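You operate a simulated robot arm through the tools that you are given. There is no shell and no other tool. Be economical: measure what you need, move in short steps, check, and stop when the job is done.

You are at the controls of a simulated two-armed robot. One attempt, no reset.

Task
Put one of the yellow post blocks from the top of the valve bench in the top deck of the parts cart. Put the work lamp on the top of the cake bench away on the middle shelf of the steel rack. Pick up the strainer basket with the largest size on its label from the top of the cake bench with one hand, pass it to the other hand and put it on the top of the issue table. Take the measuring cylinder from the top of the cake bench and leave it on the back of the wash bench. Put the weir block on the top of the cake bench away in the inside of the orange tray. Put the blue gasket on the top of the long steel bench away on the left end of the branch bench. Open the right cloth drawer. Any order will do. Set down upright: yellow post block, work lamp, strainer basket, measuring cylinder.

Only the result counts: the job must be done as asked and must still hold three seconds after the hand-in. Knocking over, shifting, dropping, spilling or breaking anything else fails it. Flat cloth is picked up by pressing the open fingertips on it (5 to 10 N) and closing them slowly along it; thin cloth reads only 2 to 8 mm in the jaws.

Robot
Two 6-joint arms with two-finger grippers on one trunk, on a base that drives. Base frame: it is fixed to the floor where the robot stands at the start and does not move with it; the origin is under the middle of the robot, x ahead of it, y to its left, z up; the surface under the hand at the start is at about z = 780. Units: mm, rad, N and s.
The left shoulder is at the start at [30, 178, 988], the right one opposite. With the tool pointing down near the work surface each hand reaches from about 500 to 820 mm from the robot's upright axis, wherever it stands, measured 20 degrees to its own side. Places, roughly: back of the wash bench (92x24 cm) [-2460, 1600, 800]; blue gasket (10x10x2 cm) [2700, 7400, 800]; inside of the orange tray (30x15 cm) [2540, 8260, 780]; left end of the branch bench [-2200, 2400, 800]; measuring cylinder [500, -2250, 750]; middle shelf of the steel rack (140x22 cm) [-4400, 2120, 960]; right cloth drawer [-2100, -800, 700]; strainer basket [500, -2250, 750]; top deck of the parts cart [-500, -1400, 600]; top of the issue table [2700, -1300, 800]; weir block [750, -2500, 750]; work lamp (6x6x21 cm) [800, -1900, 800]; yellow post block (4x4x5 cm) [800, -200, 800]. Payload 2.54 kg a hand.
Tool frame (each hand has its own): the origin (TCP) lies between the finger pads and is the grasp point; the fingertips stand 30 mm ahead of it; z points along the fingers, y is the line along which they close. The gripper opens to 116 mm. The gripper's body begins 95 mm behind the TCP.
Orientation is that of the tool frame in the base frame, as a unit quaternion [x, y, z, w]. With the fingers straight down and closing along the base's y, the tool's x points along the base's -x, its y along +y and its z along -z.

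Tools
- The arms move only by the tool arm_command. It takes "left_commands", "right_commands" or both (then of equal length, played together; a hand with none holds still); each is a list of rows, each a list of 7 numbers: the shift along the base's x, y, z in mm, then the turn, a rotation vector about the base's x, y, z in rad, then the gripper command, from -1 (shut) to 1 (fully open), values between in proportion. In form: [[dx, dy, dz, rx, ry, rz, claw], ...]. A call has 1 to 12 rows; each row shifts and turns the commanded pose from where the row before left it. Rows are played at 5 a second. More than 50 mm and 0.15 rad between two rows, or a gripper value outside its range, and nothing of the call is played. Where a pose cannot be reached the arm comes as near as it can. A force on the tool above 40 N (or 10 N above the force at the start of the call, whichever is more), or a blocked arm, ends the call early, and 0.2 s more pass. Each finger travels about 153 mm/s and halts on what it meets, pressing with about 24 N; the grip force reading is that of the motor and also rises with nothing between the fingers. The clock runs only during rows and for 0.2 s after the last one: add rows that do not move to give the fingers time. The reply holds the time, the measured pose of the TCP, the force on the tool along the base axes, the opening and the grip force, in the units named above and with some noise, with the torque about the TCP (base axes, N m) and any sound that the robot's microphone picked up, and new pictures: "pictures" is both (left out), scene, wrist or none (wrist: the cameras of the hands that moved).
- Cameras (640 x 400 px; columns grow to the right, rows downward): "scene" is now at [31.3, 31.5, 1698.4]; the picture's right is [0.45, -0.89, 0.00], its down [-0.77, -0.38, -0.52] and it looks along [0.46, 0.23, -0.86] (base axes); focal length 295 px, centre (320, 200). "left" rides on the left gripper at [69, 15, -122] in its tool frame; the picture's right is [-0.21, 0.98, 0.00], its down [-0.83, -0.18, -0.53] and it looks along [-0.52, -0.11, 0.85] (tool axes); focal length 251 px, centre (320, 200). "right" rides on the right gripper at [69, -15, -122] in its tool frame; the picture's right is [0.21, 0.98, 0.00], its down [-0.83, 0.18, -0.53] and it looks along [-0.52, 0.11, 0.85] (tool axes); focal length 251 px, centre (320, 200). There is no depth. A picture from a camera that has moved, and an enlarged one, comes with that camera's place and axes in the base frame and with its lens.
- move_column(by): slides the trunk up (or, below 0, down) by that many mm; the arms and the scene camera ride with it, the base frame stays. It gives what a move gives, with no picture.
- roll_base(legs): drives the robot by 1 to 6 legs, each [ahead, left, turn to the left] in mm, mm and rad, along the robot's own axes; the way and the turn of a leg run together, so that a leg with both is an arc; at most 1500 mm and 3.142 rad a leg. The arms and the cameras ride along, it lands a little off, and it stops where it bumps. It gives what a move gives, and a new picture of the scene camera.
- turn_head(pan, tilt): turns the head with the scene camera to pan (to the left, within 2.496 rad either way) and tilt (down, from -0.506 to 1.204), counted from straight ahead of the robot. It gives what a move gives, and a new picture of the scene camera.
- enlarge(camera, box): a new picture of the part [left, top, right, bottom] of that camera's present view, enlarged. The clock stands still meanwhile.
- finish_job(): hands the job in; it is judged then, once.

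Go step by step. Nothing tells you exact positions but the pictures and the camera data: compare them with the known pose of the tool, close in by small moves and look again before you grip or let go. The budget is 207 turns and 260 pictures, counting those below and the enlarged ones. Unless the task says otherwise, let go and move clear before handing in.

The tools are called after "Call:" by a JSON object that holds its "fn" and its "kwargs". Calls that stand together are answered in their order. arm_command: Moves the arms, as the interface text tells. Its arguments: {"type":"object","properties":{"left_commands":{"type":"array"},"right_commands":{"type":"array"},"pictures":{"type":"string","enum":["both","scene","wrist","none"]}},"required":[]} The other tools are called the same way: move_column (by) slides the trunk up or down; roll_base (legs) drives the base; turn_head (pan, tilt) turns the head that bears the scene camera; enlarge (camera, box) takes an enlarged picture of a part of a camera's view; finish_job () hands the job in.

At the start:

```text
clock: 0.0
left_ee_pos: [334.9, 396.9, 1068.7]
left_tcp_rot: [0.0, 1.0, 0.0, 0.0]
left_contact_force: [-0.6, -0.4, 0.5]
left_torque: [-0.01, -0.03, 0.01]
left_grip_width: 116.0
left_grasp_force: 0.0
right_ee_pos: [461.9, 28.4, 1020.0]
right_tcp_rot: [0.0, 1.0, 0.0, 0.0]
right_contact_force: [-0.6, -0.8, 0.1]
right_torque: [0.03, 0.02, 0.01]
right_grip_width: 116.1
right_grasp_force: 0.1
trunk travel left (down, up): [-200.0, 340.0]
robot x, y, heading: [-1.0, -2.5, 0.001]
head pan, tilt: [0.463, 1.026]
```

scene: 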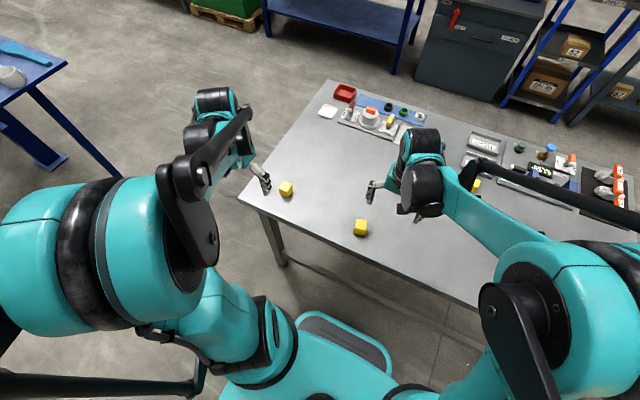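
right: 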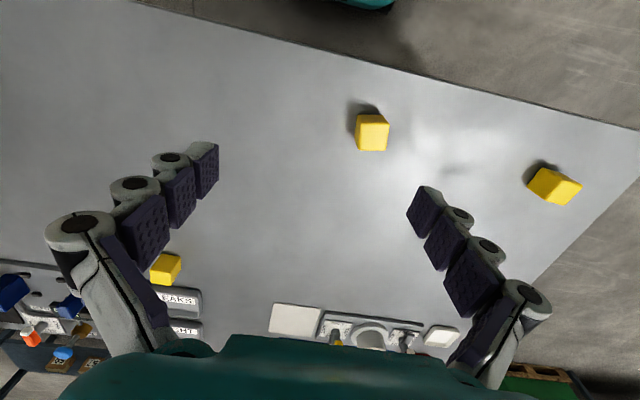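
left: 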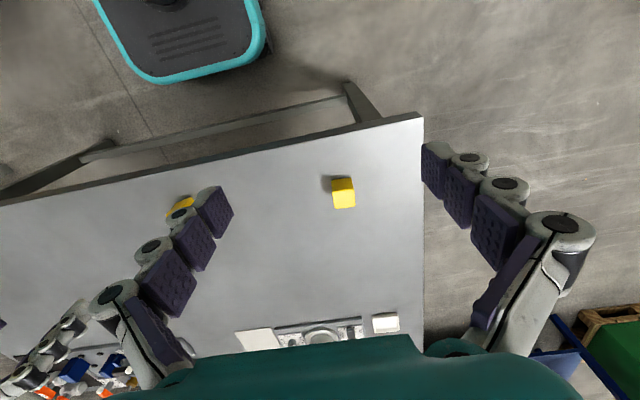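

The valve bench is in front of me with three yellow blocks; the nearest for the left hand is at about [497, 404, 805]. I'll move the left hand above it, and look more closely.

Call:
{"fn": "arm_command", "kwargs": {"left_commands": [[40, 2, -40, 0, 0, 0, 1], [40, 2, -40, 0, 0, 0, 1], [40, 2, -20, 0, 0, 0, 1], [41, 1, 0, 0, 0, 0, 1], [0, 0, 0, 0, 0, 0, 1]], "pictures": "wrist"}}

Call:
{"fn": "enlarge", "kwargs": {"camera": "scene", "box": [220, 60, 640, 260]}}

```text
refused: row 1 steps farther than a row can; nothing moved
```

```text
1.52 times, centred on (430, 160) of scene
camera zoom: at [31.3, 31.5, 1698.4], right [0.45, -0.89, 0.0], down [-0.77, -0.38, -0.52], along [0.46, 0.23, -0.86], focal length 449 px, centre (152, 261)
```

zoom: 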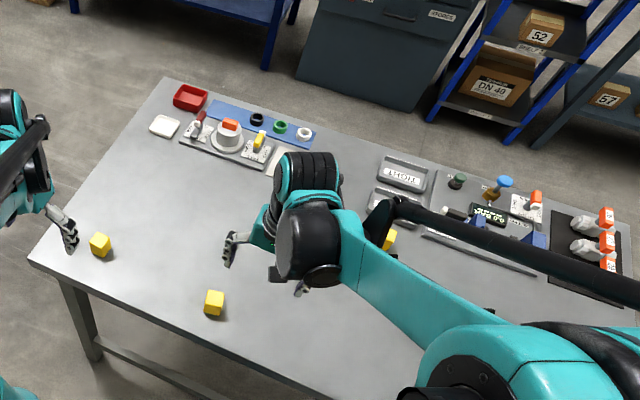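

The step limit is 50 mm total; I use smaller steps to put the left hand above the left block.

Call:
{"fn": "arm_command", "kwargs": {"left_commands": [[33, 2, -30, 0, 0, 0, 1], [33, 2, -30, 0, 0, 0, 1], [33, 2, -30, 0, 0, 0, 1], [33, 1, -30, 0, 0, 0, 1], [31, 0, -20, 0, 0, 0, 1], [0, 0, 0, 0, 0, 0, 1]], "pictures": "wrist"}}

```text
clock: 1.4
left_ee_pos: [497.9, 404.7, 930.1]
left_tcp_rot: [0.0, 1.0, 0.0, 0.0]
left_contact_force: [-0.8, -1.2, 0.7]
left_torque: [0.02, 0.02, 0.01]
left_grip_width: 116.0
left_grasp_force: 0.1
right_ee_pos: [460.8, 28.1, 1019.5]
right_tcp_rot: [0.0, 1.0, 0.0, 0.0]
right_contact_force: [-0.2, 0.3, 0.7]
right_torque: [-0.05, -0.04, 0.0]
right_grip_width: 115.9
right_grasp_force: 0.0
trunk travel left (down, up): [-200.0, 340.0]
robot x, y, heading: [-1.3, 1.7, -0.0]
head pan, tilt: [0.463, 1.026]
camera left: at [428.1, 418.7, 1054.0], right [0.21, 0.98, 0.0], down [0.83, -0.18, 0.53], along [0.52, -0.11, -0.85], focal length 251 px, centre (320, 200)
```

left: 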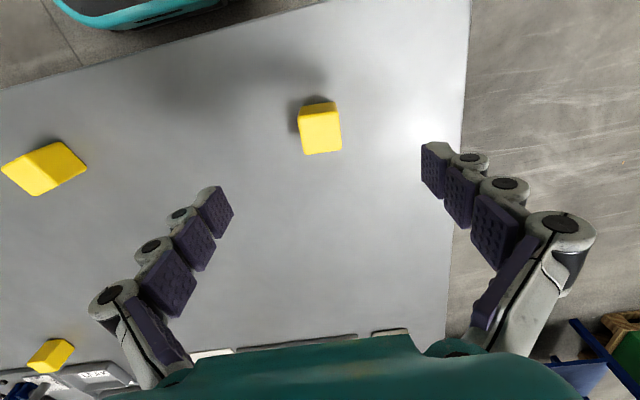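

The block is square to the base axes and centred under the hand. I descend and grip.

Call:
{"fn": "arm_command", "kwargs": {"left_commands": [[0, 0, -40, 0, 0, 0, 1], [0, 0, -40, 0, 0, 0, 1], [-1, 0, -32, 0, 0, 0, 1], [0, 0, 0, 0, 0, 0, 0.2], [0, 0, 0, 0, 0, 0, -1], [0, 0, 0, 0, 0, 0, -1], [0, 0, 0, 0, 0, 0, -1]], "pictures": "wrist"}}

```text
clock: 3.0
left_ee_pos: [497.2, 405.2, 820.0]
left_tcp_rot: [0.0, 1.0, 0.0, 0.0]
left_contact_force: [-1.9, -2.9, 2.6]
left_torque: [0.05, 0.0, 0.03]
left_grip_width: 37.4
left_grasp_force: 24.0
right_ee_pos: [460.0, 28.2, 1019.9]
right_tcp_rot: [-0.001, 1.0, 0.0, 0.001]
right_contact_force: [-0.3, -0.4, -0.9]
right_torque: [0.0, 0.02, -0.01]
right_grip_width: 116.3
right_grasp_force: 0.1
trunk travel left (down, up): [-200.0, 340.0]
robot x, y, heading: [3.7, -3.2, -0.001]
head pan, tilt: [0.463, 1.026]
camera left: at [427.7, 419.9, 942.4], right [0.21, 0.98, 0.0], down [0.83, -0.18, 0.53], along [0.52, -0.11, -0.85], focal length 251 px, centre (320, 200)
```

left: 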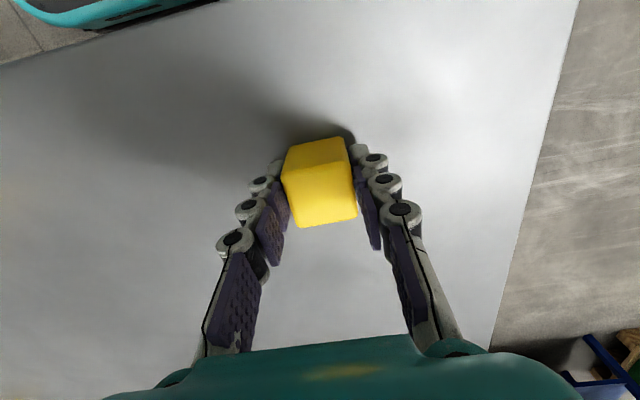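

Held. I lift it and turn the head to the right to see the way to the cart.

Call:
{"fn": "arm_command", "kwargs": {"left_commands": [[0, 0, 45, 0, 0, 0, -1], [0, 0, 45, 0, 0, 0, -1], [-30, 0, 35, 0, 0, 0, -1], [-40, 0, 25, 0, 0, 0, -1], [-40, 0, 25, 0, 0, 0, -1], [-40, 0, 25, 0, 0, 0, -1]], "pictures": "none"}}

Call:
{"fn": "turn_head", "kwargs": {"pan": -1.9, "tilt": 0.6}}

Call:
{"fn": "turn_head", "kwargs": {"pan": -1.1, "tilt": 0.4}}

```text
clock: 4.4
left_ee_pos: [348.5, 401.3, 1016.8]
left_tcp_rot: [0.0, 1.0, -0.001, 0.001]
left_contact_force: [-0.2, 0.0, 0.8]
left_torque: [0.03, -0.03, 0.01]
left_grip_width: 0.0
left_grasp_force: 24.0
right_ee_pos: [459.3, 28.0, 1019.0]
right_tcp_rot: [0.0, 1.0, -0.001, 0.001]
right_contact_force: [-0.7, -1.2, 0.3]
right_torque: [0.02, -0.02, 0.02]
right_grip_width: 115.9
right_grasp_force: 0.0
trunk travel left (down, up): [-200.0, 340.0]
robot x, y, heading: [-2.5, 0.3, -0.001]
head pan, tilt: [0.463, 1.026]
```

```text
clock: 6.6
left_ee_pos: [351.1, 402.6, 1016.3]
left_tcp_rot: [0.0, 1.0, 0.001, 0.0]
left_contact_force: [-0.4, -0.3, 0.5]
left_torque: [0.01, 0.0, 0.0]
left_grip_width: 0.0
left_grasp_force: 24.1
right_ee_pos: [462.0, 28.8, 1019.4]
right_tcp_rot: [-0.001, 1.0, 0.0, 0.0]
right_contact_force: [-0.1, 0.7, -0.3]
right_torque: [0.0, -0.01, 0.01]
right_grip_width: 116.1
right_grasp_force: 0.1
trunk travel left (down, up): [-200.0, 340.0]
robot x, y, heading: [1.0, 1.0, -0.004]
head pan, tilt: [-1.901, 0.6]
camera scene: at [-58.1, -82.5, 1732.2], right [-0.95, 0.32, 0.0], down [0.18, 0.53, -0.83], along [-0.27, -0.78, -0.56], focal length 295 px, centre (320, 200)
```

scene: 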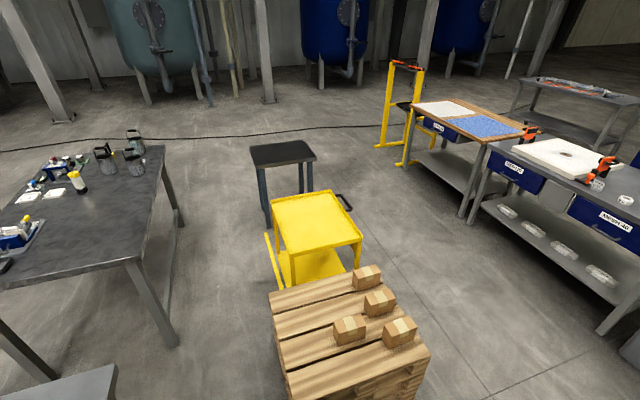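

```text
clock: 7.7
left_ee_pos: [349.6, 403.5, 1016.6]
left_tcp_rot: [0.001, 1.0, 0.001, 0.0]
left_contact_force: [0.1, 0.3, -0.1]
left_torque: [-0.04, -0.01, -0.05]
left_grip_width: 0.2
left_grasp_force: 24.2
right_ee_pos: [461.1, 29.2, 1019.0]
right_tcp_rot: [0.0, 1.0, 0.001, 0.0]
right_contact_force: [-1.0, -0.2, -0.3]
right_torque: [-0.01, 0.0, 0.04]
right_grip_width: 116.0
right_grasp_force: 0.1
trunk travel left (down, up): [-200.0, 340.0]
robot x, y, heading: [0.6, 2.4, -0.001]
head pan, tilt: [-1.1, 0.4]
camera scene: at [12.5, -81.5, 1750.4], right [-0.89, -0.45, 0.0], down [-0.18, 0.35, -0.92], along [0.42, -0.82, -0.39], focal length 295 px, centre (320, 200)
```

scene: 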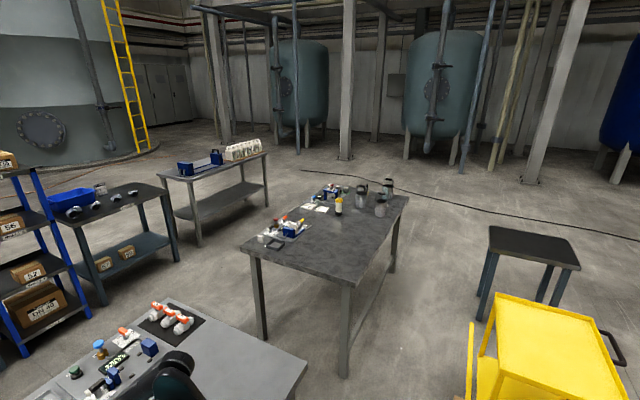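

The grip reads 0 mm, so the block slipped out on the lift. I look where it is now.

Call:
{"fn": "turn_head", "kwargs": {"pan": 0.46, "tilt": 1.026}}

Call:
{"fn": "enlarge", "kwargs": {"camera": "left", "box": [0, 0, 640, 400]}}

```text
clock: 9.3
left_ee_pos: [349.6, 403.8, 1015.1]
left_tcp_rot: [0.0, 1.0, -0.001, 0.0]
left_contact_force: [-1.1, 0.5, 0.2]
left_torque: [-0.03, -0.02, 0.01]
left_grip_width: 0.0
left_grasp_force: 24.0
right_ee_pos: [461.4, 27.9, 1019.0]
right_tcp_rot: [0.0, 1.0, 0.0, 0.0]
right_contact_force: [0.3, -0.5, 0.1]
right_torque: [-0.01, 0.01, 0.01]
right_grip_width: 116.1
right_grasp_force: 0.0
trunk travel left (down, up): [-200.0, 340.0]
robot x, y, heading: [-0.3, 0.1, 0.002]
head pan, tilt: [0.461, 1.026]
camera scene: at [31.5, 31.3, 1698.4], right [0.44, -0.9, 0.0], down [-0.77, -0.38, -0.52], along [0.46, 0.23, -0.86], focal length 295 px, centre (320, 200)
```

scene: 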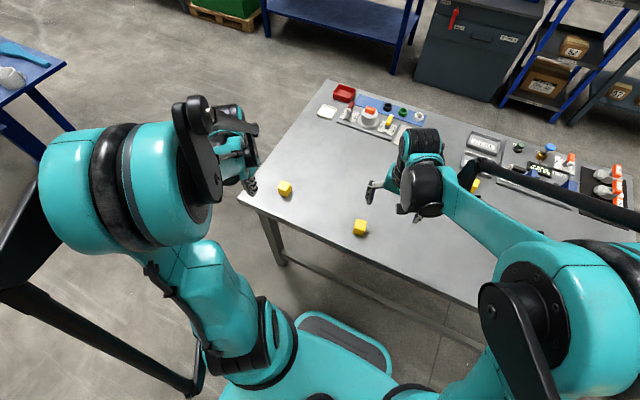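

```text
1.00 times, centred on (320, 200) of left (not enlarged: the box is as wide or as high as the picture)
camera zoom: at [281.1, 418.0, 1139.3], right [0.21, 0.98, 0.0], down [0.83, -0.18, 0.53], along [0.52, -0.11, -0.85], focal length 251 px, centre (320, 200)
```

zoom: 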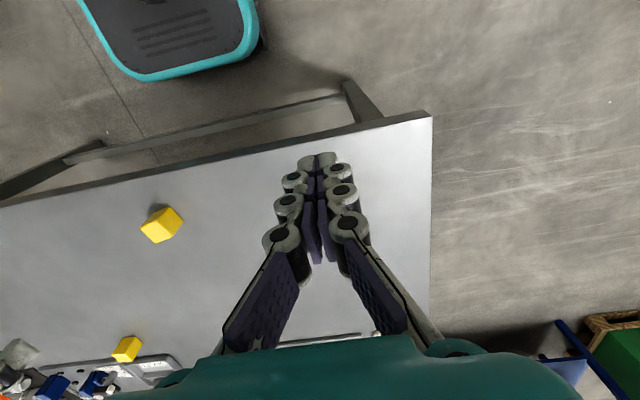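

The block still stands where it was on the bench. I return above it with the hand open and look.

Call:
{"fn": "arm_command", "kwargs": {"left_commands": [[45, 0, -15, 0, 0, 0, 0.3], [45, 0, -15, 0, 0, 0, 1], [45, 0, -15, 0, 0, 0, 1], [12, 2, -40, 0, 0, 0, 1], [0, 0, 0, 0, 0, 0, 1]], "pictures": "wrist"}}

```text
clock: 10.6
left_ee_pos: [495.1, 405.6, 933.4]
left_tcp_rot: [0.001, 1.0, 0.0, 0.0]
left_contact_force: [-0.3, -0.8, 0.2]
left_torque: [0.04, 0.02, -0.01]
left_grip_width: 116.0
left_grasp_force: 0.1
right_ee_pos: [461.1, 28.0, 1018.9]
right_tcp_rot: [0.0, 1.0, -0.001, 0.001]
right_contact_force: [-0.3, 0.2, -0.7]
right_torque: [0.01, -0.03, 0.03]
right_grip_width: 116.0
right_grasp_force: 0.1
trunk travel left (down, up): [-200.0, 340.0]
robot x, y, heading: [-0.9, -3.6, -0.001]
head pan, tilt: [0.461, 1.026]
camera left: at [425.8, 420.6, 1056.6], right [0.21, 0.98, 0.0], down [0.83, -0.18, 0.53], along [0.52, -0.11, -0.85], focal length 251 px, centre (320, 200)
```

left: 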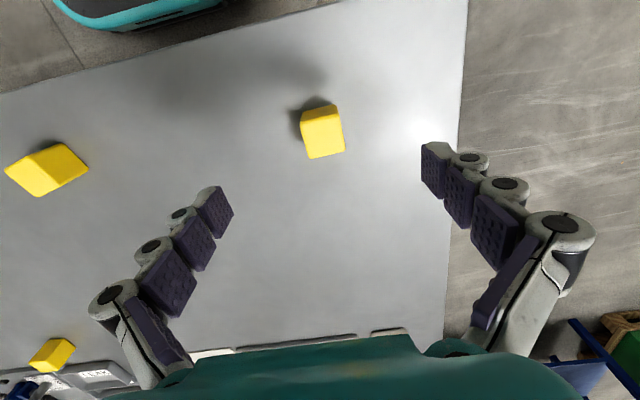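

The block is in place. I grip lower and lift slowly this time.

Call:
{"fn": "arm_command", "kwargs": {"left_commands": [[0, 0, -40, 0, 0, 0, 1], [2, 0, -40, 0, 0, 0, 1], [0, 0, -30, 0, 0, 0, 1], [0, 0, -9, 0, 0, 0, 0.2], [0, 0, 0, 0, 0, 0, -1], [0, 0, 0, 0, 0, 0, -1], [0, 0, 0, 0, 0, 0, -1], [0, 0, 0, 0, 0, 0, -1]], "pictures": "none"}}

Call:
{"fn": "arm_command", "kwargs": {"left_commands": [[0, 0, 5, 0, 0, 0, -1], [0, 0, 8, 0, 0, 0, -1], [0, 0, 10, 0, 0, 0, -1], [0, 0, 12, 0, 0, 0, -1], [0, 0, 15, 0, 0, 0, -1]], "pictures": "wrist"}}

```text
clock: 12.3
left_ee_pos: [494.6, 408.4, 812.7]
left_tcp_rot: [0.0, 1.0, 0.0, -0.001]
left_contact_force: [-1.4, -1.0, 0.8]
left_torque: [-0.04, 0.13, 0.0]
left_grip_width: 37.5
left_grasp_force: 24.0
right_ee_pos: [461.6, 29.0, 1019.7]
right_tcp_rot: [0.0, 1.0, 0.001, 0.0]
right_contact_force: [-0.4, 0.0, -0.2]
right_torque: [0.01, -0.06, -0.03]
right_grip_width: 116.3
right_grasp_force: 0.1
trunk travel left (down, up): [-200.0, 340.0]
robot x, y, heading: [-0.3, -1.4, 0.001]
head pan, tilt: [0.461, 1.026]
```

```text
clock: 13.6
left_ee_pos: [496.2, 405.4, 863.5]
left_tcp_rot: [-0.001, 1.0, 0.0, 0.0]
left_contact_force: [-0.7, -0.2, -5.0]
left_torque: [-0.02, 0.01, 0.0]
left_grip_width: 37.7
left_grasp_force: 23.8
right_ee_pos: [461.8, 28.0, 1019.1]
right_tcp_rot: [0.0, 1.0, 0.0, 0.0]
right_contact_force: [0.9, 0.3, -0.1]
right_torque: [0.04, -0.03, 0.04]
right_grip_width: 116.2
right_grasp_force: 0.1
trunk travel left (down, up): [-200.0, 340.0]
robot x, y, heading: [-0.7, 1.8, -0.003]
head pan, tilt: [0.461, 1.026]
camera left: at [426.3, 420.3, 985.6], right [0.21, 0.98, 0.0], down [0.83, -0.18, 0.53], along [0.52, -0.11, -0.85], focal length 251 px, centre (320, 200)
```

left: 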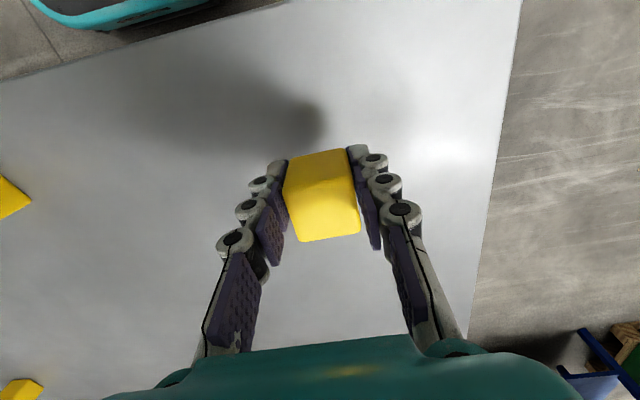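

Held firmly (about 0.5 kg). I raise it gently, then back away from the bench and look around.

Call:
{"fn": "arm_command", "kwargs": {"left_commands": [[0, 0, 18, 0, 0, 0, -1], [0, 0, 20, 0, 0, 0, -1], [-10, 0, 20, 0, 0, 0, -1], [-15, 0, 20, 0, 0, 0, -1], [-20, 0, 20, 0, 0, 0, -1], [-20, 0, 15, 0, 0, 0, -1], [-20, 0, 10, 0, 0, 0, -1], [-15, 0, 10, 0, 0, 0, -1]], "pictures": "none"}}

Call:
{"fn": "roll_base", "kwargs": {"legs": [[-600, 0, 0]]}}

Call:
{"fn": "turn_head", "kwargs": {"pan": -1.5, "tilt": 0.8}}

Call:
{"fn": "turn_head", "kwargs": {"pan": -2.4, "tilt": 0.6}}

```text
clock: 15.3
left_ee_pos: [394.9, 406.1, 996.0]
left_tcp_rot: [0.0, 1.0, 0.0, 0.001]
left_contact_force: [0.6, -0.5, -4.9]
left_torque: [-0.02, 0.05, 0.06]
left_grip_width: 37.3
left_grasp_force: 24.0
right_ee_pos: [461.1, 29.3, 1018.7]
right_tcp_rot: [0.001, 1.0, 0.0, 0.0]
right_contact_force: [-0.3, 0.1, 0.4]
right_torque: [0.03, -0.02, -0.06]
right_grip_width: 116.2
right_grasp_force: 0.1
trunk travel left (down, up): [-200.0, 340.0]
robot x, y, heading: [0.9, 2.6, -0.002]
head pan, tilt: [0.461, 1.026]
```

```text
clock: 17.4
left_ee_pos: [240.2, 337.7, 997.5]
left_tcp_rot: [0.079, 0.997, 0.0, 0.002]
left_contact_force: [-1.6, 0.4, -4.8]
left_torque: [0.0, -0.09, -0.02]
left_grip_width: 37.7
left_grasp_force: 24.5
right_ee_pos: [246.2, -45.3, 1020.9]
right_tcp_rot: [0.078, 0.997, -0.001, 0.003]
right_contact_force: [-0.9, 0.0, 0.9]
right_torque: [0.0, -0.13, 0.0]
right_grip_width: 116.2
right_grasp_force: 0.2
trunk travel left (down, up): [-200.0, 340.0]
robot x, y, heading: [-214.2, -2.0, -0.162]
head pan, tilt: [0.461, 1.026]
stopped in leg 1: the robot was blocked; the commanded pose is now the measured one
camera scene: at [-181.6, 26.1, 1698.5], right [0.3, -0.95, 0.0], down [-0.81, -0.26, -0.52], along [0.5, 0.15, -0.85], focal length 295 px, centre (320, 200)
```

scene: 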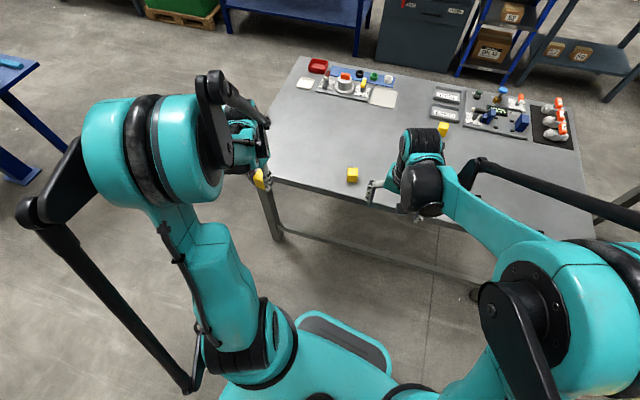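

```text
clock: 19.3
left_ee_pos: [243.5, 337.3, 994.6]
left_tcp_rot: [0.08, 0.997, 0.0, 0.0]
left_contact_force: [0.0, 0.6, -5.2]
left_torque: [0.02, 0.03, -0.04]
left_grip_width: 37.6
left_grasp_force: 23.6
right_ee_pos: [250.5, -45.3, 1019.4]
right_tcp_rot: [0.08, 0.997, -0.001, 0.001]
right_contact_force: [-0.5, 0.9, -0.8]
right_torque: [-0.02, 0.0, 0.02]
right_grip_width: 115.9
right_grasp_force: 0.1
trunk travel left (down, up): [-200.0, 340.0]
robot x, y, heading: [-215.1, 2.3, -0.157]
head pan, tilt: [-1.499, 0.799]
camera scene: at [-247.6, -75.0, 1715.4], right [-1.0, 0.09, 0.0], down [0.06, 0.71, -0.7], along [-0.06, -0.69, -0.72], focal length 295 px, centre (320, 200)
```

scene: 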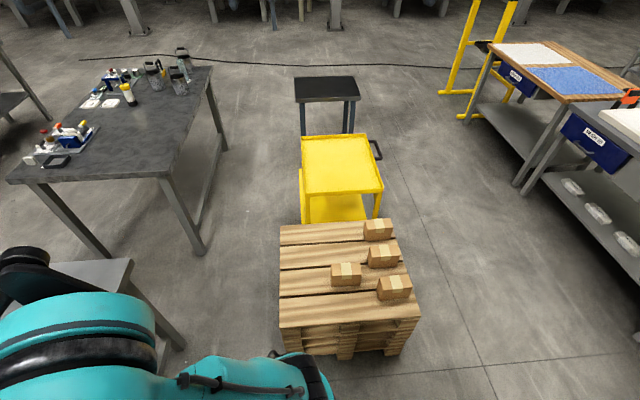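

```text
clock: 20.5
left_ee_pos: [243.2, 338.0, 996.9]
left_tcp_rot: [0.079, 0.997, 0.0, 0.0]
left_contact_force: [0.3, 0.2, -4.5]
left_torque: [-0.01, 0.03, -0.02]
left_grip_width: 37.7
left_grasp_force: 23.6
right_ee_pos: [250.3, -45.6, 1018.1]
right_tcp_rot: [0.079, 0.997, 0.0, 0.001]
right_contact_force: [0.1, 0.7, 0.1]
right_torque: [0.02, -0.04, 0.02]
right_grip_width: 115.8
right_grasp_force: 0.0
trunk travel left (down, up): [-200.0, 340.0]
robot x, y, heading: [-212.8, -5.0, -0.158]
head pan, tilt: [-2.4, 0.6]
camera scene: at [-314.4, -43.5, 1732.3], right [-0.55, 0.83, 0.0], down [0.47, 0.31, -0.83], along [-0.69, -0.46, -0.56], focal length 295 px, centre (320, 200)
```

scene: 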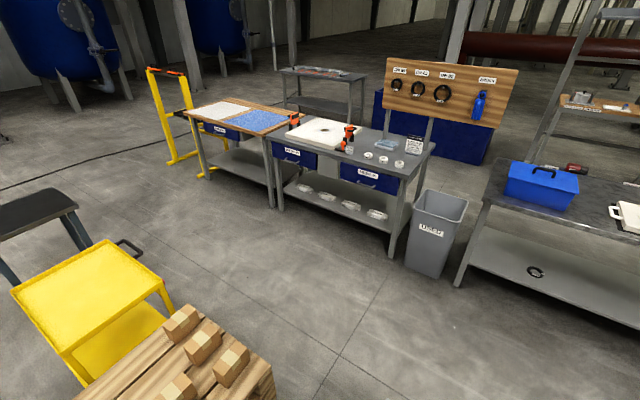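

Backing up was blocked by something behind, probably on the left. I look to the rear left.

Call:
{"fn": "turn_head", "kwargs": {"pan": 2.45, "tilt": 1.0}}

Call:
{"fn": "turn_head", "kwargs": {"pan": -2.45, "tilt": 1.2}}

```text
clock: 24.4
left_ee_pos: [243.6, 337.4, 994.9]
left_tcp_rot: [0.079, 0.997, 0.0, 0.001]
left_contact_force: [0.8, 0.4, -4.7]
left_torque: [0.03, 0.05, 0.0]
left_grip_width: 37.5
left_grasp_force: 24.3
right_ee_pos: [249.4, -44.8, 1019.0]
right_tcp_rot: [0.079, 0.997, 0.0, 0.0]
right_contact_force: [-0.1, 0.8, 0.2]
right_torque: [-0.03, -0.04, 0.01]
right_grip_width: 115.9
right_grasp_force: 0.0
trunk travel left (down, up): [-200.0, 340.0]
robot x, y, heading: [-211.6, -3.2, -0.157]
head pan, tilt: [2.45, 1.0]
camera scene: at [-286.8, 57.6, 1700.2], right [0.75, 0.66, 0.0], down [0.56, -0.63, -0.54], along [-0.36, 0.41, -0.84], focal length 295 px, centre (320, 200)
```

scene: 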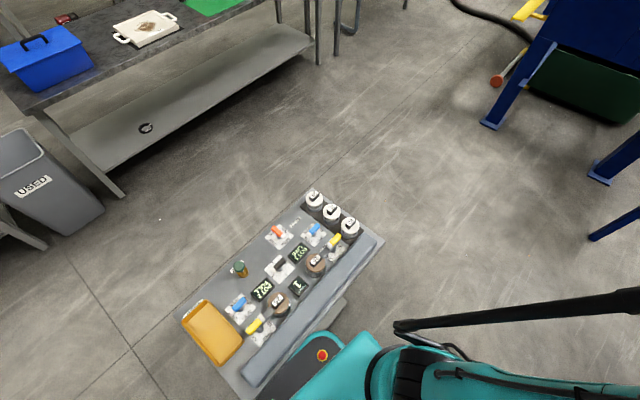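

```text
clock: 28.2
left_ee_pos: [243.8, 337.8, 995.1]
left_tcp_rot: [0.079, 0.997, 0.0, 0.0]
left_contact_force: [-0.1, 0.3, -5.8]
left_torque: [0.04, 0.06, 0.0]
left_grip_width: 37.6
left_grasp_force: 23.9
right_ee_pos: [249.2, -45.6, 1018.0]
right_tcp_rot: [0.079, 0.997, 0.0, 0.001]
right_contact_force: [0.0, 0.7, 0.3]
right_torque: [-0.04, 0.0, 0.01]
right_grip_width: 115.9
right_grasp_force: 0.0
trunk travel left (down, up): [-200.0, 340.0]
robot x, y, heading: [-213.3, 3.3, -0.158]
head pan, tilt: [-2.45, 1.201]
camera scene: at [-288.9, -23.1, 1687.6], right [-0.51, 0.86, 0.0], down [0.8, 0.47, -0.36], along [-0.31, -0.18, -0.93], focal length 295 px, centre (320, 200)
```

scene: 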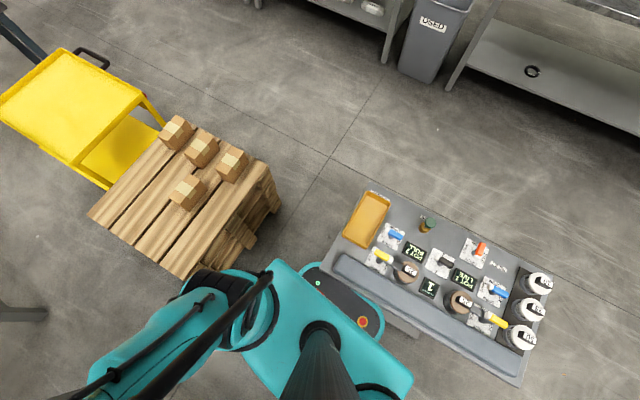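

Behind me is a low valve bench (x −480…−800, y −130…700), untouched except for base contact; the pallet is at rear right. The free way is round the left: forward, left, back, then down the aisle to the far side of the cart.

Call:
{"fn": "roll_base", "kwargs": {"legs": [[150, 0, 0.158], [0, 1150, 0]]}}

Call:
{"fn": "turn_head", "kwargs": {"pan": 2.4, "tilt": 0.7}}

Call:
{"fn": "turn_head", "kwargs": {"pan": -2.45, "tilt": 0.7}}

```text
clock: 35.0
left_ee_pos: [293.3, 1542.9, 995.8]
left_tcp_rot: [-0.016, 1.0, 0.001, 0.0]
left_contact_force: [0.3, 0.1, -4.7]
left_torque: [0.01, 0.01, 0.01]
left_grip_width: 37.2
left_grasp_force: 23.9
right_ee_pos: [372.8, 1168.3, 1019.0]
right_tcp_rot: [-0.016, 1.0, 0.0, 0.001]
right_contact_force: [-0.3, 0.1, -0.3]
right_torque: [-0.03, 0.01, 0.02]
right_grip_width: 116.1
right_grasp_force: 0.0
trunk travel left (down, up): [-200.0, 340.0]
robot x, y, heading: [-88.1, 1123.7, 0.033]
head pan, tilt: [-2.45, 1.201]
camera scene: at [-160.2, 1087.7, 1687.7], right [-0.66, 0.75, 0.0], down [0.7, 0.62, -0.36], along [-0.27, -0.24, -0.93], focal length 295 px, centre (320, 200)
```

scene: 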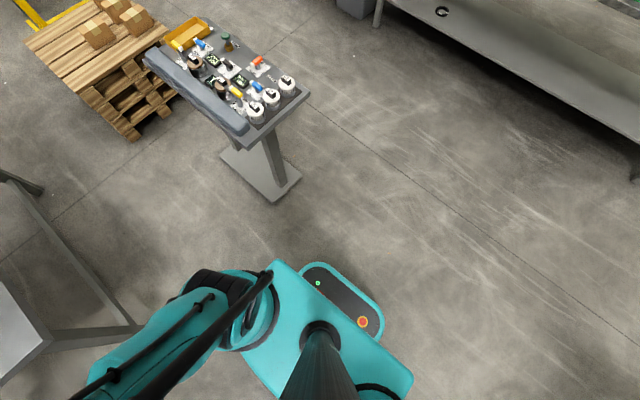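

```text
clock: 38.8
left_ee_pos: [293.3, 1543.1, 995.4]
left_tcp_rot: [-0.017, 1.0, 0.0, 0.0]
left_contact_force: [0.5, -0.1, -4.3]
left_torque: [0.0, 0.02, -0.05]
left_grip_width: 37.6
left_grasp_force: 23.7
right_ee_pos: [371.1, 1167.9, 1019.2]
right_tcp_rot: [-0.015, 1.0, 0.0, 0.0]
right_contact_force: [0.4, -0.4, -0.1]
right_torque: [-0.04, 0.01, 0.0]
right_grip_width: 116.0
right_grasp_force: 0.1
trunk travel left (down, up): [-200.0, 340.0]
robot x, y, heading: [-90.8, 1123.4, 0.037]
head pan, tilt: [2.4, 0.7]
camera scene: at [-182.8, 1179.5, 1723.6], right [0.65, 0.76, 0.0], down [0.49, -0.42, -0.76], along [-0.58, 0.5, -0.64], focal length 295 px, centre (320, 200)
```

scene: 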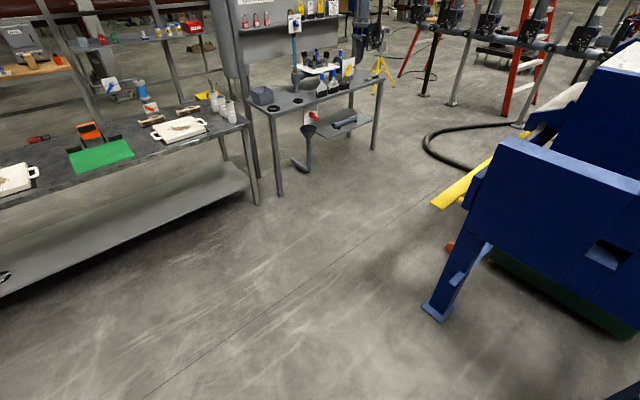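

```text
clock: 42.6
left_ee_pos: [294.3, 1542.3, 996.3]
left_tcp_rot: [-0.017, 1.0, 0.0, 0.0]
left_contact_force: [-0.1, 0.2, -4.5]
left_torque: [0.01, 0.04, -0.01]
left_grip_width: 37.4
left_grasp_force: 24.0
right_ee_pos: [373.3, 1168.1, 1017.6]
right_tcp_rot: [-0.017, 1.0, 0.0, 0.001]
right_contact_force: [-0.5, -0.9, 0.2]
right_torque: [-0.03, -0.01, -0.01]
right_grip_width: 115.8
right_grasp_force: 0.0
trunk travel left (down, up): [-200.0, 340.0]
robot x, y, heading: [-86.6, 1125.5, 0.04]
head pan, tilt: [-2.45, 0.7]
camera scene: at [-181.9, 1067.9, 1723.6], right [-0.66, 0.75, 0.0], down [0.48, 0.43, -0.77], along [-0.57, -0.51, -0.64], focal length 295 px, centre (320, 200)
```

scene: 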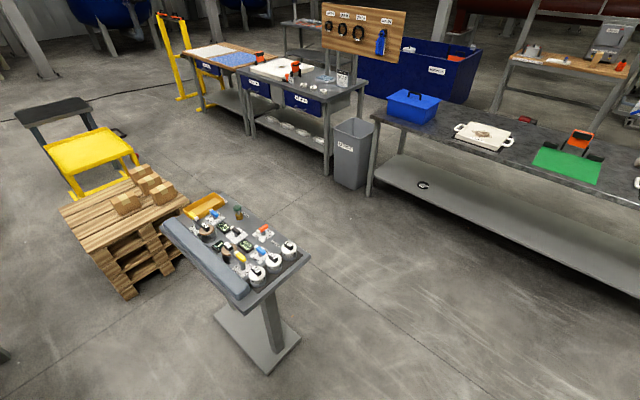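

The aisle is wide (x −900…−2000). I drive round and down to the west side of the cart.

Call:
{"fn": "roll_base", "kwargs": {"legs": [[-1260, 0, -0.037], [0, -1500, 0], [0, -1260, 0]]}}

Call:
{"fn": "turn_head", "kwargs": {"pan": 0.1, "tilt": 0.9}}

```text
clock: 61.8
left_ee_pos: [-948.5, -1237.1, 995.6]
left_tcp_rot: [0.001, 1.0, 0.0, 0.0]
left_contact_force: [0.6, -0.3, -4.7]
left_torque: [0.02, 0.03, -0.02]
left_grip_width: 37.6
left_grasp_force: 23.8
right_ee_pos: [-883.2, -1615.8, 1017.8]
right_tcp_rot: [0.0, 1.0, 0.0, 0.001]
right_contact_force: [-0.8, -0.3, -0.9]
right_torque: [-0.03, -0.01, -0.02]
right_grip_width: 115.7
right_grasp_force: 0.1
trunk travel left (down, up): [-200.0, 340.0]
robot x, y, heading: [-1345.4, -1642.1, 0.0]
head pan, tilt: [-2.45, 0.7]
camera scene: at [-1439.9, -1697.0, 1723.6], right [-0.64, 0.77, 0.0], down [0.5, 0.41, -0.77], along [-0.59, -0.49, -0.64], focal length 295 px, centre (320, 200)
```

scene: 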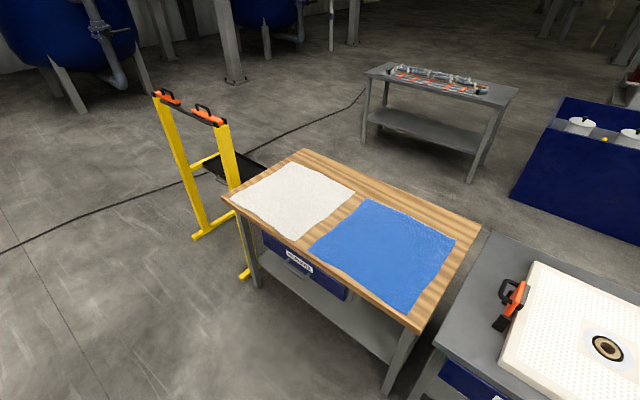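

```text
clock: 64.1
left_ee_pos: [-949.4, -1238.5, 995.3]
left_tcp_rot: [0.001, 1.0, 0.0, 0.001]
left_contact_force: [0.5, -0.2, -3.8]
left_torque: [-0.05, 0.04, -0.01]
left_grip_width: 37.6
left_grasp_force: 24.5
right_ee_pos: [-883.0, -1615.7, 1019.0]
right_tcp_rot: [0.001, 1.0, 0.0, 0.0]
right_contact_force: [-0.5, 0.5, 0.1]
right_torque: [-0.01, -0.01, 0.01]
right_grip_width: 116.1
right_grasp_force: 0.1
trunk travel left (down, up): [-200.0, 340.0]
robot x, y, heading: [-1339.2, -1645.4, -0.001]
head pan, tilt: [0.099, 0.901]
camera scene: at [-1299.3, -1635.0, 1707.4], right [0.1, -1.0, 0.0], down [-0.78, -0.08, -0.62], along [0.62, 0.06, -0.78], focal length 295 px, centre (320, 200)
```

scene: 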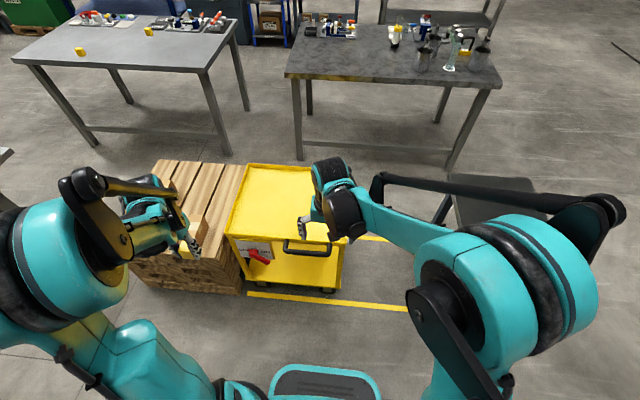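

The cart deck is ahead at about x −650…−205, y −1670…−1160. I drive 250 mm forward and lower the trunk.

Call:
{"fn": "roll_base", "kwargs": {"legs": [[250, 0, 0]]}}

Call:
{"fn": "move_column", "kwargs": {"by": -180}}

Call:
{"fn": "arm_command", "kwargs": {"left_commands": [[20, -10, 0, 0, 0, 0, -1], [20, -15, 0, 0, 0, 0, -1], [20, -15, 0, 0, 0, 0, -1], [20, -15, 0, 0, 0, 0, -1], [20, -15, 0, 0, 0, 0, -1], [20, -15, 0, 0, 0, 0, -1], [20, -15, -10, 0, 0, 0, -1], [20, -10, -15, 0, 0, 0, -1], [20, -10, -15, 0, 0, 0, -1], [10, -10, -15, 0, 0, 0, -1]]}}

```text
clock: 65.9
left_ee_pos: [-698.7, -1234.5, 995.3]
left_tcp_rot: [-0.003, 1.0, 0.0, 0.001]
left_contact_force: [0.0, -0.7, -5.4]
left_torque: [0.01, 0.08, 0.0]
left_grip_width: 37.5
left_grasp_force: 24.2
right_ee_pos: [-630.6, -1612.7, 1017.6]
right_tcp_rot: [-0.001, 1.0, 0.0, -0.001]
right_contact_force: [-0.6, 0.0, 0.0]
right_torque: [-0.02, 0.05, 0.01]
right_grip_width: 116.3
right_grasp_force: 0.2
trunk travel left (down, up): [-200.0, 340.0]
robot x, y, heading: [-1093.3, -1643.4, 0.005]
head pan, tilt: [0.099, 0.901]
camera scene: at [-1046.7, -1634.0, 1707.4], right [0.11, -0.99, 0.0], down [-0.78, -0.08, -0.62], along [0.62, 0.07, -0.78], focal length 295 px, centre (320, 200)
```

scene: 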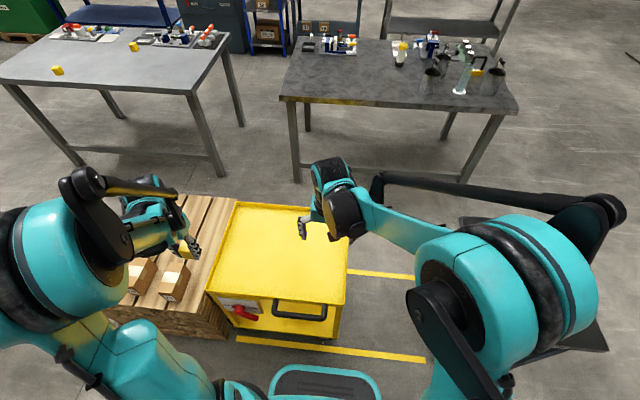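

```text
clock: 67.9
left_ee_pos: [-699.5, -1235.1, 816.7]
left_tcp_rot: [-0.002, 1.0, 0.0, 0.0]
left_contact_force: [-0.4, 0.0, -4.3]
left_torque: [0.0, 0.01, 0.0]
left_grip_width: 37.7
left_grasp_force: 24.0
right_ee_pos: [-631.0, -1612.4, 838.7]
right_tcp_rot: [-0.002, 1.0, 0.0, 0.001]
right_contact_force: [-1.1, 0.8, -0.3]
right_torque: [-0.02, 0.01, 0.0]
right_grip_width: 116.2
right_grasp_force: 0.1
trunk travel left (down, up): [-20.0, 520.0]
robot x, y, heading: [-1094.1, -1644.7, 0.001]
head pan, tilt: [0.099, 0.901]
```

```text
clock: 70.1
left_ee_pos: [-507.5, -1365.5, 760.0]
left_tcp_rot: [-0.003, 1.0, 0.0, 0.001]
left_contact_force: [-0.5, -0.2, -4.1]
left_torque: [0.01, 0.04, -0.04]
left_grip_width: 37.6
left_grasp_force: 23.9
right_ee_pos: [-631.5, -1611.3, 837.9]
right_tcp_rot: [-0.002, 1.0, -0.001, 0.001]
right_contact_force: [-0.6, -1.1, 0.2]
right_torque: [0.0, -0.01, 0.02]
right_grip_width: 115.9
right_grasp_force: 0.0
trunk travel left (down, up): [-20.0, 520.0]
robot x, y, heading: [-1093.4, -1646.4, 0.005]
head pan, tilt: [0.099, 0.901]
camera scene: at [-1047.7, -1634.3, 1527.4], right [0.11, -0.99, 0.0], down [-0.78, -0.08, -0.62], along [0.62, 0.07, -0.78], focal length 295 px, centre (320, 200)
camera left: at [-578.9, -1350.3, 883.2], right [0.21, 0.98, 0.0], down [0.83, -0.18, 0.53], along [0.52, -0.11, -0.85], focal length 251 px, centre (320, 200)
```

scene: 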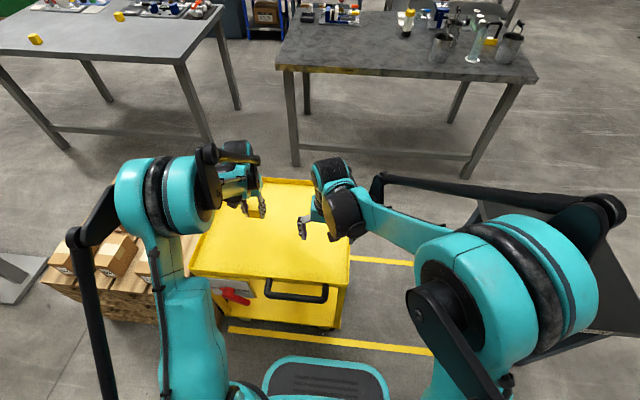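
left: 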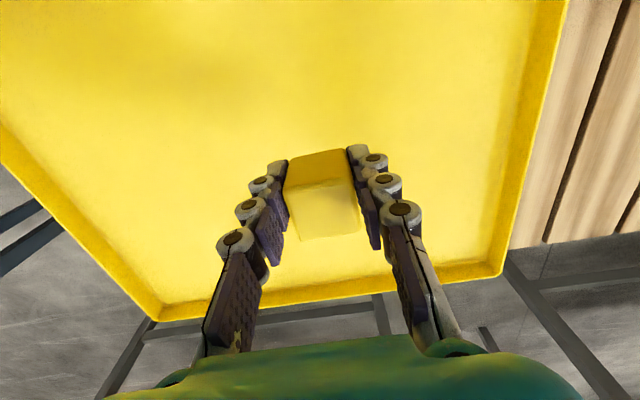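

The block is over the deck. I descend, feeling for contact.

Call:
{"fn": "arm_command", "kwargs": {"left_commands": [[0, 0, -20, 0, 0, 0, -1], [0, 0, -20, 0, 0, 0, -1], [0, 0, -20, 0, 0, 0, -1], [0, 0, -15, 0, 0, 0, -1], [0, 0, -10, 0, 0, 0, -1], [0, 0, -5, 0, 0, 0, -1], [0, 0, -5, 0, 0, 0, -1]], "pictures": "wrist"}}

Call:
{"fn": "arm_command", "kwargs": {"left_commands": [[0, 0, -4, 0, 0, 0, -1], [0, 0, -4, 0, 0, 0, -1], [0, 0, -4, 0, 0, 0, -1], [0, 0, -4, 0, 0, 0, -1], [0, 0, -4, 0, 0, 0, -1]], "pictures": "wrist"}}

```text
clock: 71.7
left_ee_pos: [-509.1, -1364.8, 664.3]
left_tcp_rot: [-0.002, 1.0, 0.0, 0.0]
left_contact_force: [0.9, 0.3, -4.7]
left_torque: [0.01, 0.03, 0.02]
left_grip_width: 37.6
left_grasp_force: 23.7
right_ee_pos: [-631.6, -1610.5, 838.9]
right_tcp_rot: [-0.002, 1.0, -0.001, 0.0]
right_contact_force: [0.1, -0.3, 0.0]
right_torque: [0.0, -0.03, -0.04]
right_grip_width: 116.0
right_grasp_force: 0.0
trunk travel left (down, up): [-20.0, 520.0]
robot x, y, heading: [-1093.8, -1642.9, 0.004]
head pan, tilt: [0.099, 0.901]
camera left: at [-578.7, -1350.6, 788.3], right [0.21, 0.98, 0.0], down [0.83, -0.18, 0.53], along [0.52, -0.11, -0.85], focal length 251 px, centre (320, 200)
```

left: 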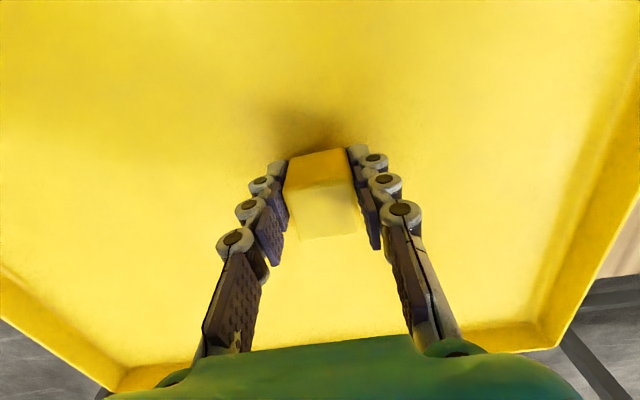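

```text
clock: 72.9
left_ee_pos: [-510.8, -1366.0, 650.4]
left_tcp_rot: [-0.002, 1.0, 0.001, 0.001]
left_contact_force: [-3.6, -1.0, 20.5]
left_torque: [-0.23, -0.13, -0.18]
left_grip_width: 37.7
left_grasp_force: 23.8
right_ee_pos: [-632.6, -1612.3, 838.8]
right_tcp_rot: [-0.001, 1.0, 0.0, 0.002]
right_contact_force: [-0.6, 0.0, 0.3]
right_torque: [0.01, 0.0, 0.01]
right_grip_width: 116.1
right_grasp_force: 0.1
trunk travel left (down, up): [-20.0, 520.0]
robot x, y, heading: [-1091.0, -1641.3, 0.004]
head pan, tilt: [0.099, 0.901]
stopped in row 5 (left hand): the force on the tool passed its limit at 57 N (the readings are from after the stop); the commanded pose is now the measured one
camera left: at [-580.0, -1351.0, 772.8], right [0.21, 0.98, 0.0], down [0.83, -0.18, 0.54], along [0.52, -0.11, -0.84], focal length 251 px, centre (320, 200)
```

left: 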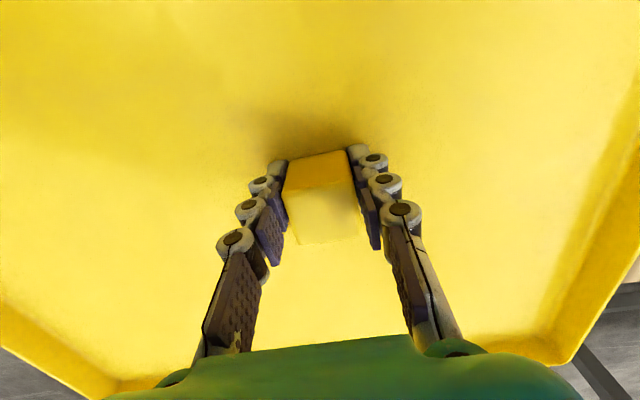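

The block rests on the deck. I release slowly and lift clear.

Call:
{"fn": "arm_command", "kwargs": {"left_commands": [[0, 0, 1, 0, 0, 0, -0.2], [0, 0, 0, 0, 0, 0, 0.2], [0, 0, 0, 0, 0, 0, 1], [0, 0, 0, 0, 0, 0, 1], [0, 0, 20, 0, 0, 0, 1], [0, 0, 30, 0, 0, 0, 1], [0, 0, 40, 0, 0, 0, 1], [-20, 0, 40, 0, 0, 0, 1]], "pictures": "wrist"}}

```text
clock: 74.7
left_ee_pos: [-532.7, -1363.1, 779.1]
left_tcp_rot: [-0.002, 1.0, 0.002, 0.001]
left_contact_force: [-0.6, 0.0, -0.3]
left_torque: [0.01, 0.0, 0.01]
left_grip_width: 115.8
left_grasp_force: 0.1
right_ee_pos: [-632.7, -1612.5, 839.2]
right_tcp_rot: [-0.002, 1.0, 0.0, 0.002]
right_contact_force: [-0.1, -0.3, 0.7]
right_torque: [0.0, -0.01, -0.02]
right_grip_width: 115.9
right_grasp_force: 0.1
trunk travel left (down, up): [-20.0, 520.0]
robot x, y, heading: [-1088.6, -1642.1, 0.006]
head pan, tilt: [0.099, 0.901]
camera left: at [-602.9, -1348.3, 902.0], right [0.21, 0.98, 0.0], down [0.83, -0.18, 0.53], along [0.52, -0.11, -0.85], focal length 251 px, centre (320, 200)
```

left: 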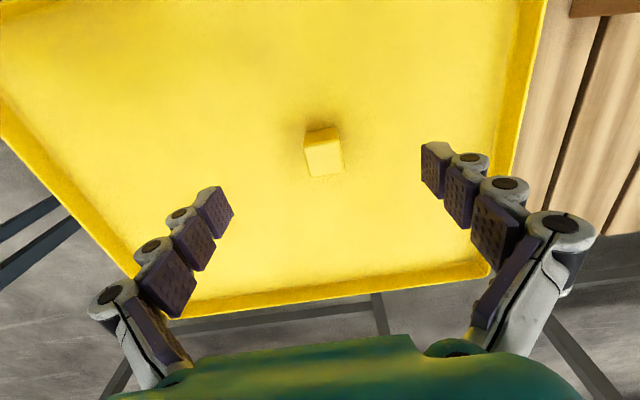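

The block stands upright in the deck. Next is the drawer: I back off, move up the aisle and turn to face it.

Call:
{"fn": "arm_command", "kwargs": {"left_commands": [[-40, 10, 20, 0, 0, 0, 1], [-45, 10, 20, 0, 0, 0, 1], [-45, 10, 20, 0, 0, 0, 1], [-45, 10, 0, 0, 0, 0, 1]], "pictures": "none"}}

Call:
{"fn": "roll_base", "kwargs": {"legs": [[-230, 0, 0], [0, 640, 0], [0, 0, 3.138]]}}

Call:
{"fn": "turn_head", "kwargs": {"pan": 0.0, "tilt": 0.6}}

```text
refused: row 2 steps farther than a row can; nothing moved
```

```text
clock: 87.2
left_ee_pos: [-1847.7, -1326.9, 777.4]
left_tcp_rot: [0.999, 0.055, 0.0, 0.001]
left_contact_force: [0.3, -0.3, -0.1]
left_torque: [0.0, 0.02, 0.0]
left_grip_width: 116.1
left_grasp_force: 0.0
right_ee_pos: [-1775.0, -1069.7, 838.0]
right_tcp_rot: [0.999, 0.054, -0.001, 0.0]
right_contact_force: [-0.5, 0.2, 0.3]
right_torque: [-0.04, 0.01, -0.02]
right_grip_width: 116.2
right_grasp_force: 0.0
trunk travel left (down, up): [-20.0, 520.0]
robot x, y, heading: [-1317.8, -988.1, -3.027]
head pan, tilt: [0.099, 0.901]
camera scene: at [-1361.9, -1001.1, 1527.4], right [-0.21, 0.98, 0.0], down [0.77, 0.16, -0.62], along [-0.61, -0.13, -0.78], focal length 295 px, centre (320, 200)
```

scene: 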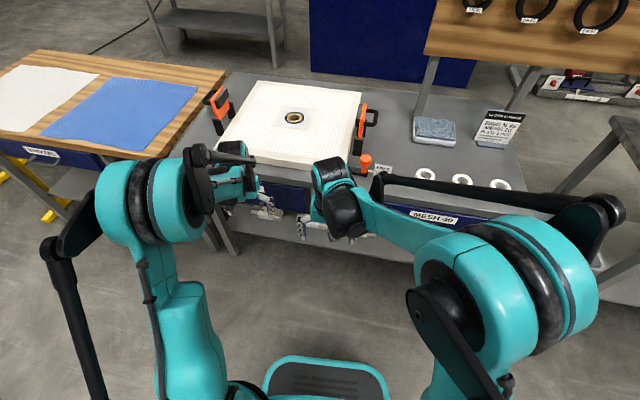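

```text
clock: 88.0
left_ee_pos: [-1847.4, -1328.5, 779.3]
left_tcp_rot: [0.998, 0.055, 0.0, 0.0]
left_contact_force: [-0.3, -0.2, -0.4]
left_torque: [0.03, -0.05, 0.02]
left_grip_width: 116.2
left_grasp_force: 0.1
right_ee_pos: [-1774.7, -1069.0, 837.6]
right_tcp_rot: [0.999, 0.054, 0.0, 0.0]
right_contact_force: [0.4, -0.1, 0.0]
right_torque: [0.0, 0.02, 0.03]
right_grip_width: 115.7
right_grasp_force: 0.1
trunk travel left (down, up): [-20.0, 520.0]
robot x, y, heading: [-1318.5, -987.7, -3.028]
head pan, tilt: [0.0, 0.6]
camera scene: at [-1376.0, -995.0, 1552.2], right [-0.11, 0.99, 0.0], down [0.56, 0.06, -0.82], along [-0.82, -0.09, -0.57], focal length 295 px, centre (320, 200)
```

scene: 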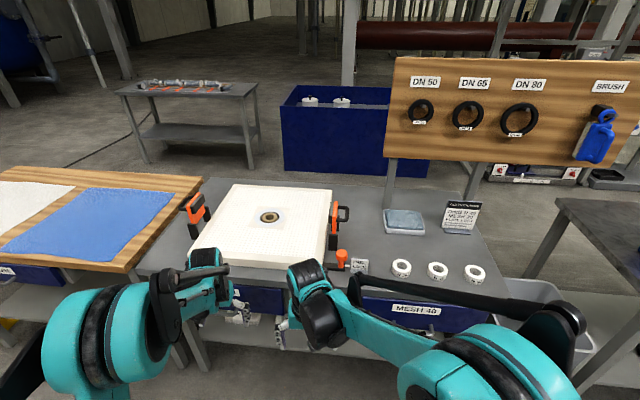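

I see the MESH 40 drawer on the right of the grey bench. I back off slightly, straighten the heading and inspect.

Call:
{"fn": "roll_base", "kwargs": {"legs": [[-120, 0, -0.113]]}}

Call:
{"fn": "enlarge", "kwargs": {"camera": "scene", "box": [120, 220, 560, 400]}}

```text
clock: 89.2
left_ee_pos: [-1759.2, -1261.1, 778.2]
left_tcp_rot: [1.0, 0.001, -0.001, 0.001]
left_contact_force: [-0.4, 0.8, 0.6]
left_torque: [-0.01, 0.07, 0.02]
left_grip_width: 116.1
left_grasp_force: 0.0
right_ee_pos: [-1657.3, -1012.5, 839.4]
right_tcp_rot: [1.0, 0.0, -0.002, 0.0]
right_contact_force: [0.0, 0.4, 0.5]
right_torque: [-0.01, 0.04, -0.02]
right_grip_width: 116.3
right_grasp_force: 0.1
trunk travel left (down, up): [-20.0, 520.0]
robot x, y, heading: [-1197.7, -982.0, -3.141]
head pan, tilt: [0.0, 0.6]
camera scene: at [-1252.7, -981.5, 1552.3], right [0.0, 1.0, 0.0], down [0.56, 0.0, -0.83], along [-0.83, 0.0, -0.56], focal length 295 px, centre (320, 200)
```

scene: 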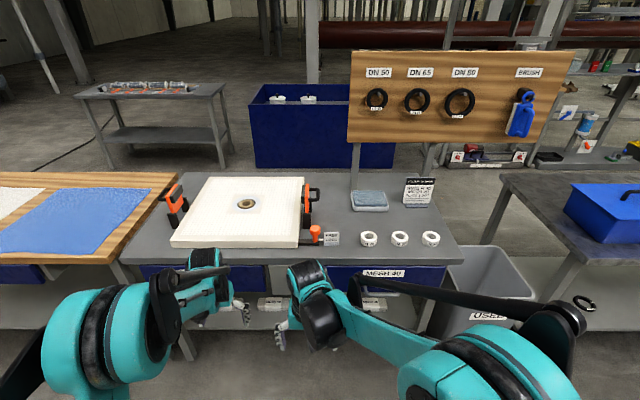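

```text
1.45 times, centred on (340, 310) of scene
camera zoom: at [-1252.7, -981.5, 1552.3], right [0.0, 1.0, 0.0], down [0.56, 0.0, -0.83], along [-0.83, 0.0, -0.56], focal length 429 px, centre (291, 40)
```

zoom: 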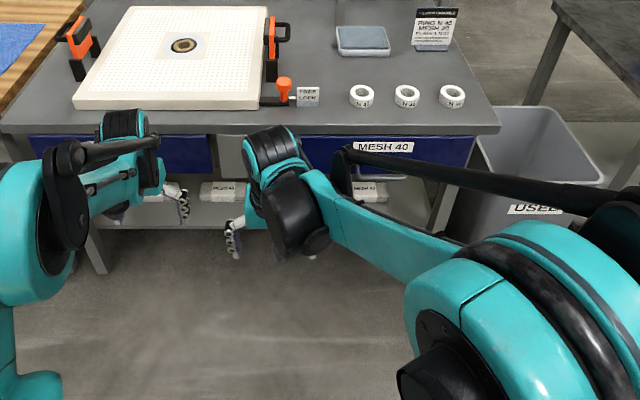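

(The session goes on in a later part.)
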